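You operate a simulated robot arm through the tools that you are given. There is no shell and no other tool. Be economical: measure what you need, move in short steps, check, and stop when the job is done.

Carry out the task below with a simulated robot arm. There is one attempt and no reset: what you move stays moved.

TASK
Push the mugs drawer shut.

It is judged by the outcome, as a careful person would: the job done as asked, and still so three seconds after it is handed in. It fails if anything else is knocked over, pushed out of place, dropped, spilled or broken.

THE ROBOT
A 7-joint arm with a two-finger parallel gripper, fixed in place. Base frame: the origin is at the foot of the arm, x ahead of it, y to its left, z up. Lengths are in m, angles in rad, forces in N, time in s.
With the tool pointing down near the work surface it reaches from about 0.3 to 0.7 m from the base axis. Its first joint turns from -1.152 to 1.152 rad. Payload 1.57 kg.
Tool frame: the origin (TCP) lies between the finger pads and is the grasp point; the fingertips stand 0.03 m ahead of it; z points along the fingers, y is the line along which they close. The gripper opens to 0.11 m. The fingers are 0.024 m wide and 0.012 m thick; the gripper's body (0.048 by 0.112 m) begins 0.078 m behind the TCP.
Orientation is that of the tool frame in the base frame, as a unit quaternion [x, y, z, w]. With the fingers straight down and closing along the base's y, the tool's x points along the base's -x, its y along +y and its z along -z.

THE INTERFACE
- The arm moves only by the tool send_rows. Its argument "motion" is text: rows parted by semicolons, each of 7 numbers parted by spaces: the finger opening in m, from 0 to 0.11, then the shift along the tool's x, y, z in m, then the turn, a rotation vector about the tool's x, y, z in rad. In form: claw dx dy dz rx ry rz; .... A call has 1 to 20 rows; each row shifts and turns the commanded pose from where the row before left it, along the tool's axes as they then stand. A row lasts 0.2 s, in which the tool goes at most 0.05 m and 0.15 rad; a call with a longer step from one row to the next is refused whole, and so is a gripper value outside its range. A pose out of reach is approached as far as the arm can. The call stops where the force on the tool passes 40 N (or 10 N more than at its start, if that is more) or the arm is blocked; 0.2 s more then pass. The fingers move at their own pace (about 0.108 m/s each) and stop on an object; they squeeze with about 24 N. The grip force told is the motor's: it shows also when the fingers shut on nothing. Time passes only in rows, and 0.2 s behind the last, so rows that do not move let the fingers close. It gives the time, the measured TCP pose, the force on the tool (base axes), the opening and the grip force at its end, in the units of the frame above (readings bear some noise), and new pictures: "show" is both (left out), scene, wrist or none.
- Cameras (640 x 400 px; columns grow to the right, rows downward): "scene" is fixed at [0.1674, -0.4063, 1.3815]; the picture's right is [0.69, -0.73, 0.00], its down [-0.56, -0.53, -0.64] and it looks along [0.46, 0.44, -0.77] (base axes); focal length 346 px, centre (320, 200). "wrist" rides on the gripper at [-0.036, 0, -0.08] in the tool frame; the picture's right is [0.00, -1.00, 0.00], its down [0.97, 0.00, -0.24] and it looks along [0.24, 0.00, 0.97] (tool axes); focal length 218 px, centre (320, 200).
- pixel_to_xyz(camera, pixels): for up to 12 pixels [column, row] of the newest picture of that camera ("zoom" is the newest enlarged one), the place [x, y, z] in the base frame of the surface seen there, good to about 0.002 m. No time passes.
- zoom(camera, box): a new picture of the part [left, top, right, bottom] of that camera's present view, enlarged. No time passes.
- job_done(): hands the job in; it is judged then, once.

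Work in short steps. Measure before you move; look again where a grasp or a placing could have gone wrong, and mend it. You have 60 turns and 120 pictures in all, those below and enlarged ones among them. Open the gripper and draw the arm clear of the work before you hand the job in, unless the task says otherwise; then end with one line.

The tools are called after "Emit:" as name(argument=value, ...) on one line, values as JSON. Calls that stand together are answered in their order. send_rows: Moves the arm, as the interface text tells. Its arguments: {"type":"object","properties":{"motion":{"type":"string"},"show":{"type":"string","enum":["both","scene","wrist","none"]}},"required":["motion"]} The other tools are called the same way: pixel_to_xyz (camera, pixels) gives the place of the surface under pixels of a picture; zoom (camera, box) takes an enlarged picture of a part of a camera's view; job_done () hands the job in.

At the start:

```text
clock: 0.0
position: [0.3148, -0.165, 1.0334]
tcp_rot: [0.0, 1.0, 0.002, 0.001]
ft_force: [-0.3, -0.1, 0.2]
opening: 0.11
grip_force: 0.0
```

scene: 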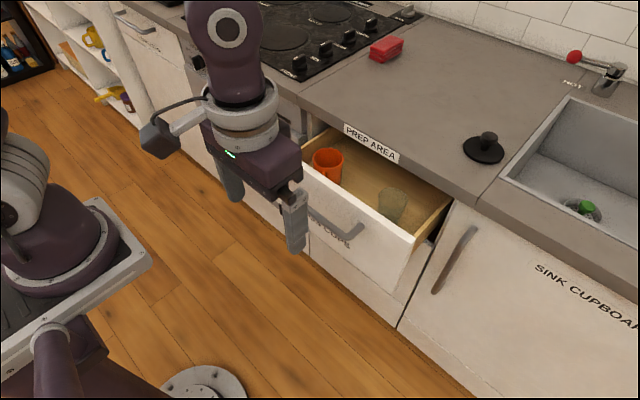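
wrist: 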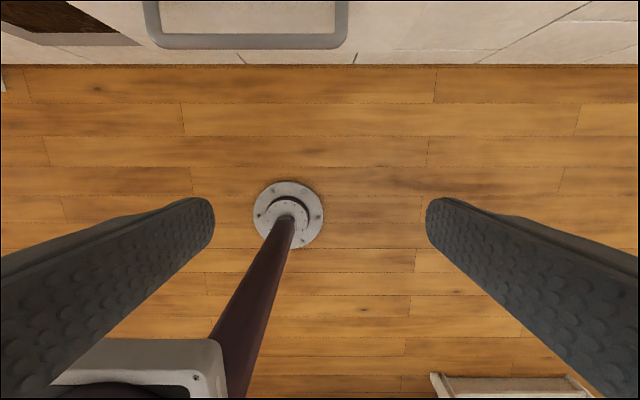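

The open drawer is around pixels (300-450, 140-290), its label partly hidden. I zoom in and measure it.

Emit:
zoom(camera="scene", box=[240, 100, 480, 330])

Emit:
pixel_to_xyz(camera="scene", pixels=[[410, 240], [370, 213], [340, 193], [405, 260], [328, 160], [390, 205], [358, 230], [400, 170], [450, 205], [330, 240], [315, 215], [475, 195]])

Emit:
zoom(camera="scene", box=[80, 0, 320, 150])

```text
1.74 times, centred on (360, 215) of scene
```

zoom: 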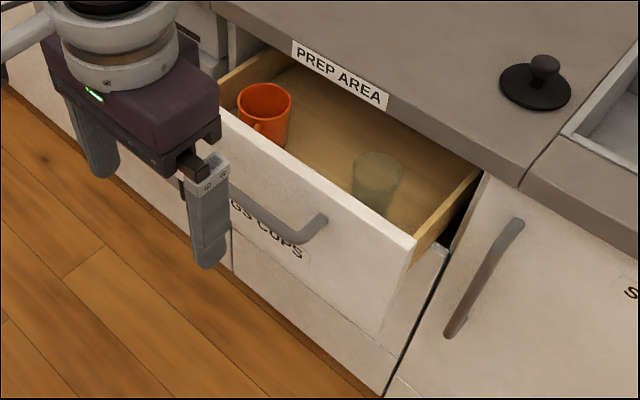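

```text
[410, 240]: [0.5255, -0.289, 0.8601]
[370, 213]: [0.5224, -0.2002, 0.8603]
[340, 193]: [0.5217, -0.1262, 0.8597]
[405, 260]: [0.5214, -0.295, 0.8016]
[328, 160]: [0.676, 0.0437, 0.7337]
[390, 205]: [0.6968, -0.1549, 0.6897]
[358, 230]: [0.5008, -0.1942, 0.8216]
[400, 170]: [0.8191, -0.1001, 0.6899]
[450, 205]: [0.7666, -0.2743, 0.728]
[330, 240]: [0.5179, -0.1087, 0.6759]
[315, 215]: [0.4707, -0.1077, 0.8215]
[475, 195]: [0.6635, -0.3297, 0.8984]
```

```text
2.67 times, centred on (200, 75) of scene
```

zoom: 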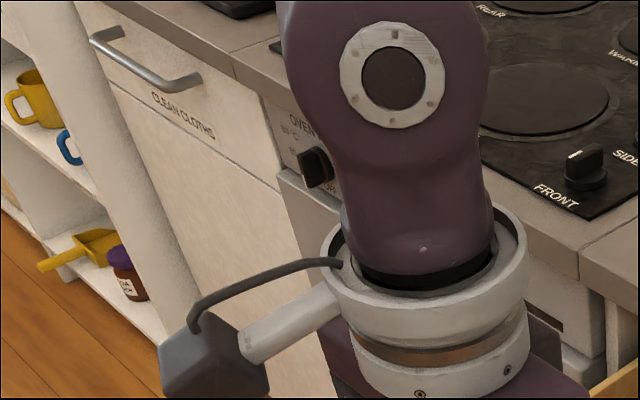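

Emit:
pixel_to_xyz(camera="scene", pixels=[[470, 290], [420, 305], [455, 260], [440, 190], [395, 162], [462, 207], [330, 222], [345, 238], [362, 228], [346, 150], [413, 237], [395, 190]])

Emit:
pixel_to_xyz(camera="wrist", pixels=[[245, 40], [155, 38], [338, 38], [150, 10], [345, 10], [400, 30], [420, 58]])

Emit:
zoom(camera="wrist", box=[100, 0, 420, 120])

```text
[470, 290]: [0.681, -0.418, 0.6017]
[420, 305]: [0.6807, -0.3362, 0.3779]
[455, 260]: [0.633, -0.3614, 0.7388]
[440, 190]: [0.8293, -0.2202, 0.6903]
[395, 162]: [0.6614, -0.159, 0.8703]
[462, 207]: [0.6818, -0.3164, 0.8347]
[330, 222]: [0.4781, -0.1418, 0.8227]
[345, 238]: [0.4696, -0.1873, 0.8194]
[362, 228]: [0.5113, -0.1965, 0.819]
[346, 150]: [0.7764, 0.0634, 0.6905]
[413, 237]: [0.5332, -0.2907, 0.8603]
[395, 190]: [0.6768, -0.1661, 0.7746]
```

```text
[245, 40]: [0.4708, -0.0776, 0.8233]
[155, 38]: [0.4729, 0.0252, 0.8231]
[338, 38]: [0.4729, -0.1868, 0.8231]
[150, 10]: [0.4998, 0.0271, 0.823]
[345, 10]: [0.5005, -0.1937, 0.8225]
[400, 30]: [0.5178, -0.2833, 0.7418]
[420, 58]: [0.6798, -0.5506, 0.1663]
```

```text
2.00 times, centred on (260, 60) of wrist
```

zoom: 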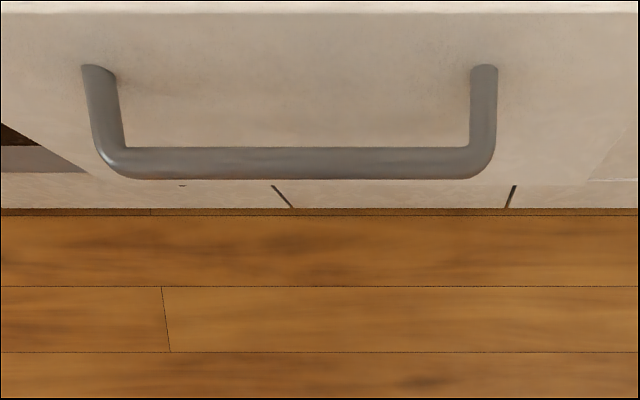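

The handle bar is at x≈0.47, z≈0.82, y from -0.19 to 0.027 and the closed face plane is x≈0.681. I close the fingers, tilt them forward 0.5 rad so the body stays clear of the counter edge (x 0.66), and drop in front of the handle's centre.

Emit:
send_rows(motion="0 0 0.0208 0 0 -0.125 0; 0 0 0.0208 0 0 -0.125 0; 0 0 0.0208 0 0 -0.125 0; 0 0 0.0208 0 0 -0.125 0; 0 0 0 0 0 0 0; 0 0.0096 0 0.0333 0 0 0; 0 0.0096 0 0.0333 0 0 0; 0 0.0096 0 0.0333 0 0 0; 0 0.0096 0 0.0333 0 0 0; 0 0.0096 0 0.0333 0 0 0; 0 0.0096 0 0.0333 0 0 0")

```text
clock: 2.4
position: [0.3401, -0.121, 0.8606]
tcp_rot: [-0.001, 0.988, -0.001, 0.156]
ft_force: [-0.4, 0.1, 0.9]
opening: 0.0001
grip_force: 21.3
out of reach, approached as far as the arm can: row 3, 4, 8, 9, 10
```

scene: 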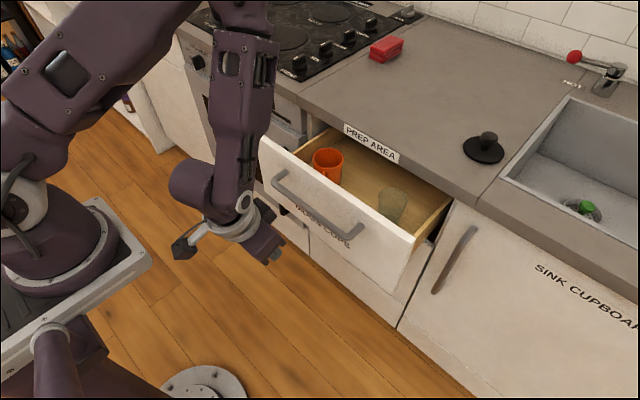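
wrist: 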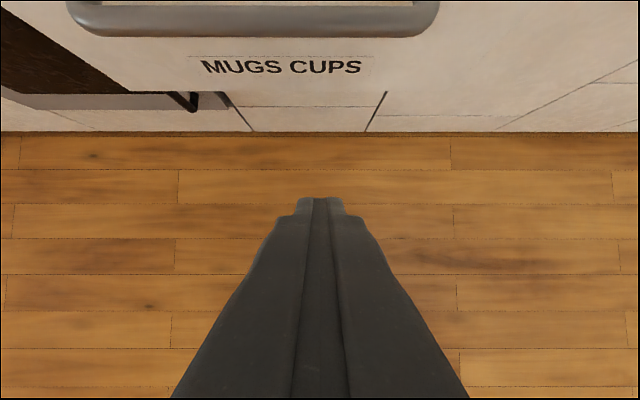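

The label reads MUGS CUPS. The arm fell slightly short; I hold to see where it settles.

Emit:
send_rows(motion="0 0 0 0 0 0 0; 0 0 0 0 0 0 0; 0 0 0 0 0 0 0", show="none")

```text
clock: 3.2
position: [0.3383, -0.1212, 0.8613]
tcp_rot: [-0.001, 0.988, 0.001, 0.156]
ft_force: [-0.4, 1.0, 0.7]
opening: 0.0
grip_force: 21.7
```

Commanded pose equals the measured one (tilt 0.31 rad), which is enough clearance. I move to just short of the handle at y≈-0.082, z≈0.83.

Emit:
send_rows(motion="0 -0.0155 0.0098 0.0132 0 0 0; 0 -0.0155 0.0098 0.0132 0 0 0; 0 -0.0155 0.0098 0.0132 0 0 0; 0 -0.0155 0.0098 0.0132 0 0 0")

```text
clock: 4.2
position: [0.415, -0.0812, 0.829]
tcp_rot: [0.0, 0.988, 0.001, 0.156]
ft_force: [-0.7, -0.5, 0.0]
opening: 0.0
grip_force: 20.8
```

scene: 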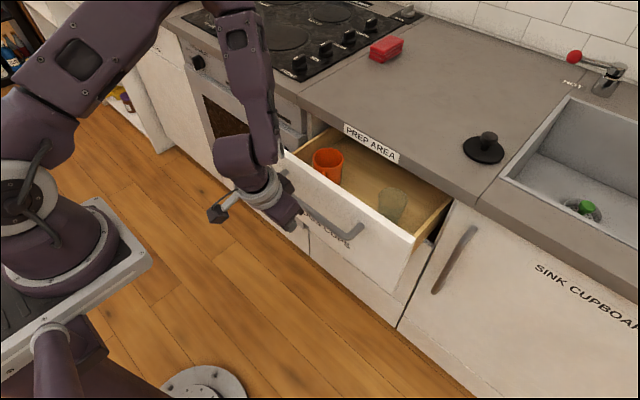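
wrist: 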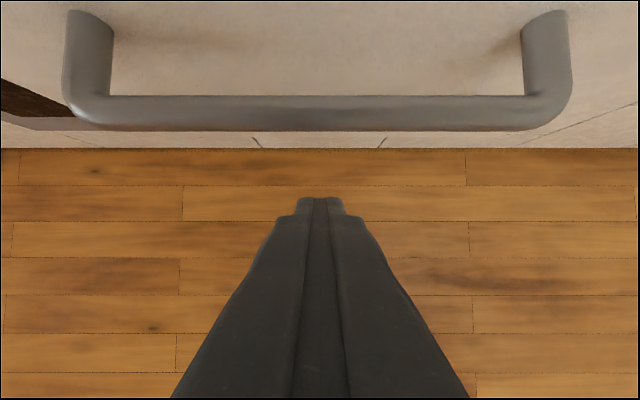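

Aligned with the bar's centre. I push gently in +x at 0.04 m/s.

Emit:
send_rows(motion="0 -0.0076 0 0.0025 0 0 0; 0 -0.0076 0 0.0025 0 0 0; 0 -0.0076 0 0.0025 0 0 0; 0 -0.0076 0 0.0025 0 0 0; 0 -0.0076 0 0.0025 0 0 0; 0 -0.0076 0 0.0025 0 0 0; 0 -0.0076 0 0.0025 0 0 0; 0 -0.0076 0 0.0025 0 0 0; 0 -0.0076 0 0.0025 0 0 0")

```text
clock: 6.2
position: [0.4865, -0.0825, 0.8293]
tcp_rot: [-0.001, 0.987, 0.001, 0.158]
ft_force: [0.8, 0.0, -1.0]
opening: 0.0
grip_force: 21.0
```

scene: 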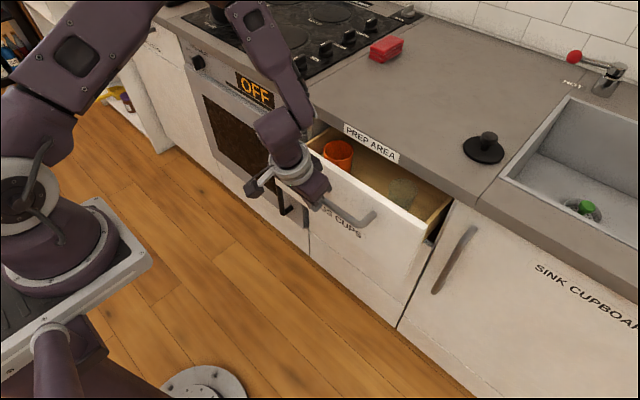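
wrist: 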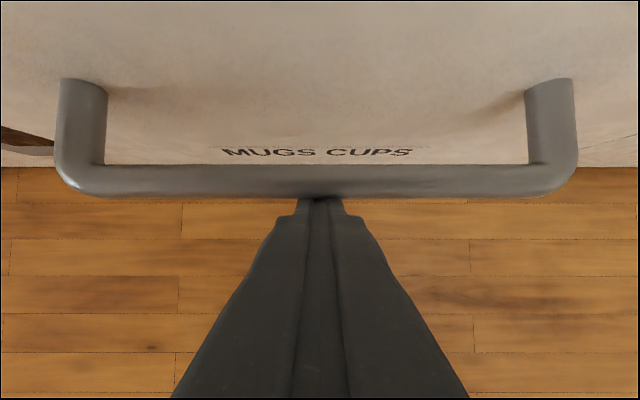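

The drawer is sliding in and the contents are upright. I continue at the same pace.

Emit:
send_rows(motion="0 -0.0076 0 0.0025 0 0 0; 0 -0.0076 0 0.0025 0 0 0; 0 -0.0076 0 0.0025 0 0 0; 0 -0.0076 0 0.0025 0 0 0; 0 -0.0076 0 0.0025 0 0 0; 0 -0.0076 0 0.0025 0 0 0; 0 -0.0076 0 0.0025 0 0 0; 0 -0.0076 0 0.0025 0 0 0; 0 -0.0076 0 0.0025 0 0 0; 0 -0.0076 0 0.0025 0 0 0")

Emit:
pixel_to_xyz(camera="wrist", pixels=[[240, 120], [400, 120], [120, 180], [550, 180]])

```text
clock: 8.4
position: [0.5662, -0.0821, 0.829]
tcp_rot: [-0.001, 0.988, 0.002, 0.157]
ft_force: [-0.2, -0.1, 0.2]
opening: 0.0
grip_force: 21.0
```

scene: 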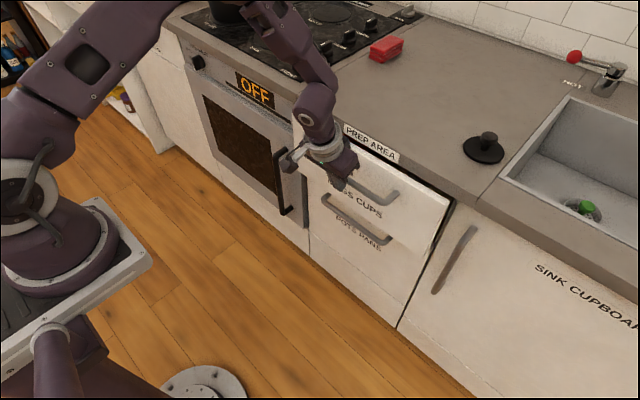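
wrist: 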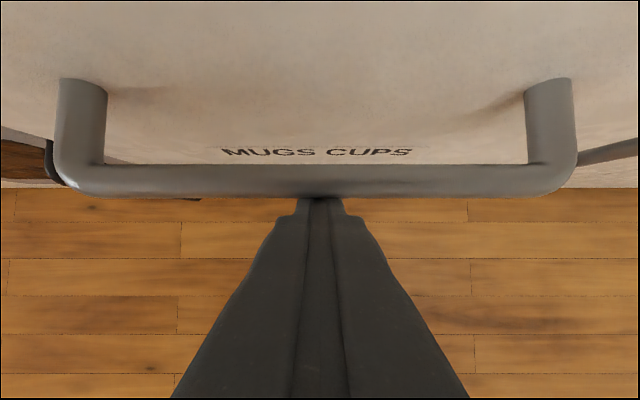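

```text
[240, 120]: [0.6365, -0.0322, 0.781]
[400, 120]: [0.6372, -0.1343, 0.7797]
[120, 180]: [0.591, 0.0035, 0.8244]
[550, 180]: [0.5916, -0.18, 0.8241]
```

The face is at x≈0.637, about 0.044 left. I finish more slowly until it stops.

Emit:
send_rows(motion="0 -0.0057 0 0.0018 0 0 0; 0 -0.0057 0 0.0018 0 0 0; 0 -0.0057 0 0.0018 0 0 0; 0 -0.0057 0 0.0018 0 0 0; 0 -0.0057 0 0.0018 0 0 0; 0 -0.0057 0 0.0018 0 0 0; 0 -0.0038 0 0.0012 0 0 0; 0 -0.0038 0 0.0012 0 0 0; 0 -0.0038 0 0.0012 0 0 0; 0 -0.0038 0 0.0012 0 0 0")

Emit:
pixel_to_xyz(camera="wrist", pixels=[[240, 120], [400, 120], [120, 180], [550, 180]])

```text
clock: 10.6
position: [0.6108, -0.0837, 0.8256]
tcp_rot: [0.001, 0.989, 0.002, 0.148]
ft_force: [-3.8, 0.2, -1.1]
opening: 0.0001
grip_force: 20.9
stopped in row 10: the force on the tool passed its limit (the readings are from after the stop); the commanded pose is now the measured one
```

scene: 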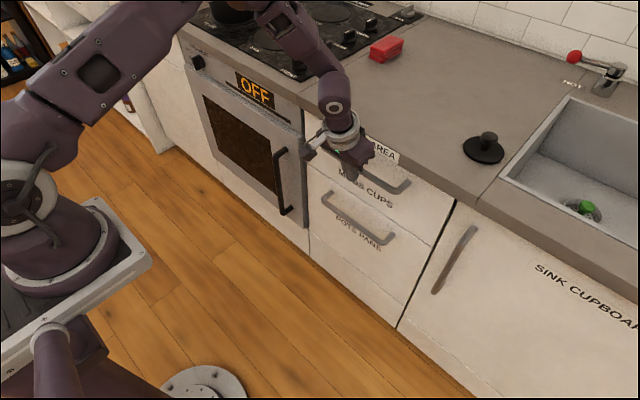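
wrist: 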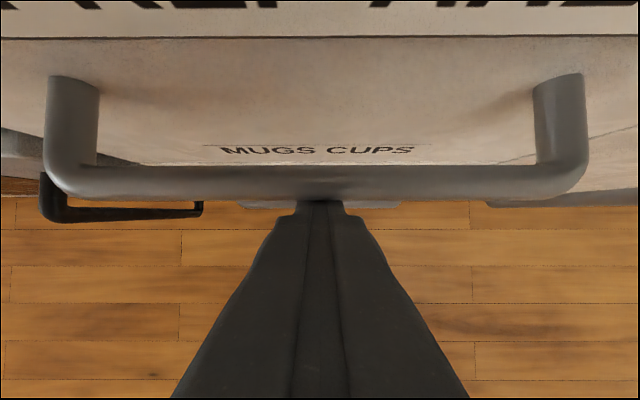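

```text
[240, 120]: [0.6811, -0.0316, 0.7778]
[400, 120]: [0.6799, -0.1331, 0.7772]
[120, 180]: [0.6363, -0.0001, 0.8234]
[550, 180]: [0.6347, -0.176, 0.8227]
```

The drawer hit its stop with its face at x≈0.681, flush with its neighbours. I back off slowly and then open the gripper well clear.

Emit:
send_rows(motion="0 0.01 0 -0.003 0 0 0; 0 0.02 0 -0.006 0 0 0; 0 0.03 0 -0.01 0 0 0; 0 0.03 0 -0.01 0 0 0; 0 0.03 0 -0.01 0 0 0; 0 0.03 0 -0.01 0 0 0; 0.11 0 0 0 0 0 0; 0.11 0 0 -0.03 0 0 0; 0.11 0 0 -0.03 0 0 0; 0.11 0 0 0 0 0 0")

Emit:
pixel_to_xyz(camera="scene", pixels=[[425, 210], [410, 215], [445, 225], [370, 265], [460, 220]])

Emit:
zoom(camera="scene", box=[280, 90, 520, 320])

```text
clock: 12.8
position: [0.4371, -0.0827, 0.8849]
tcp_rot: [0.001, 0.989, 0.002, 0.149]
ft_force: [-0.1, -0.9, -0.1]
opening: 0.1102
grip_force: 0.0
```

scene: 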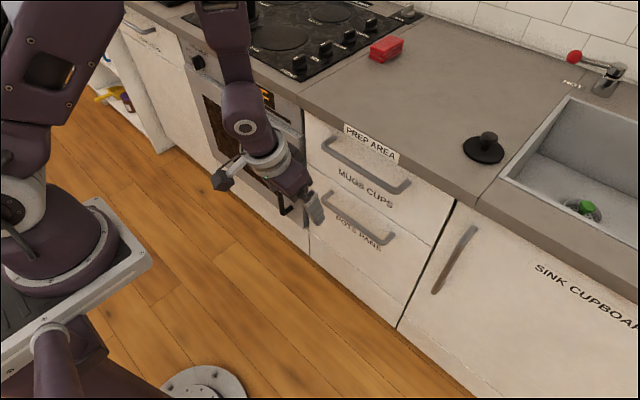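
wrist: 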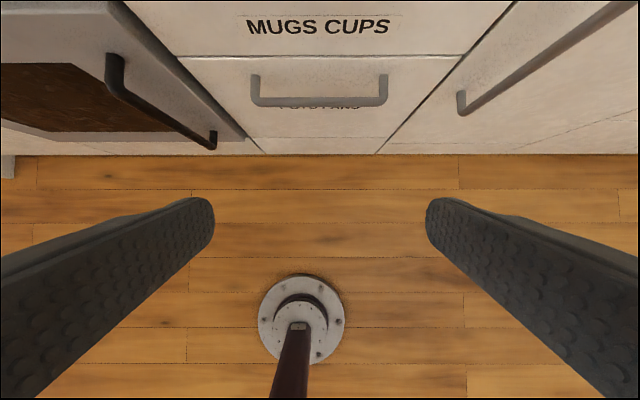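

```text
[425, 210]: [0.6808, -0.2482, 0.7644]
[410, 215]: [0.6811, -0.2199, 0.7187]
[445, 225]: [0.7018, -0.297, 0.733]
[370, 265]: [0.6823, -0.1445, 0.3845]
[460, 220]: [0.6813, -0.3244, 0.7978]
```

```text
1.74 times, centred on (400, 205) of scene
```

zoom: 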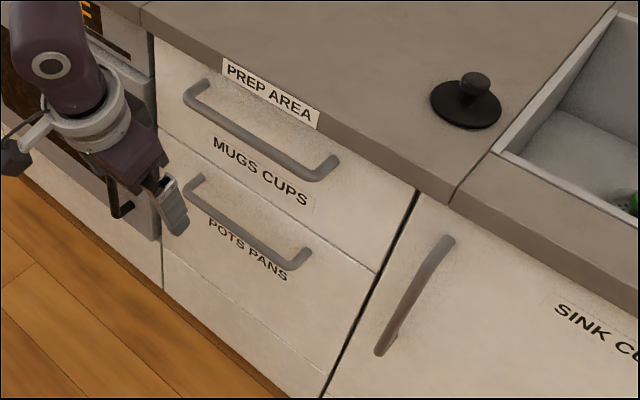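

The mugs drawer is flush (x≈0.681, the same as the doors beside it), it stayed shut, and the arm is clear.

Emit:
job_done()

```text
The job is handed in.
```

The mugs drawer is pushed fully shut and flush with its neighbours, nothing else in view was moved, and the arm is drawn clear with the gripper open.
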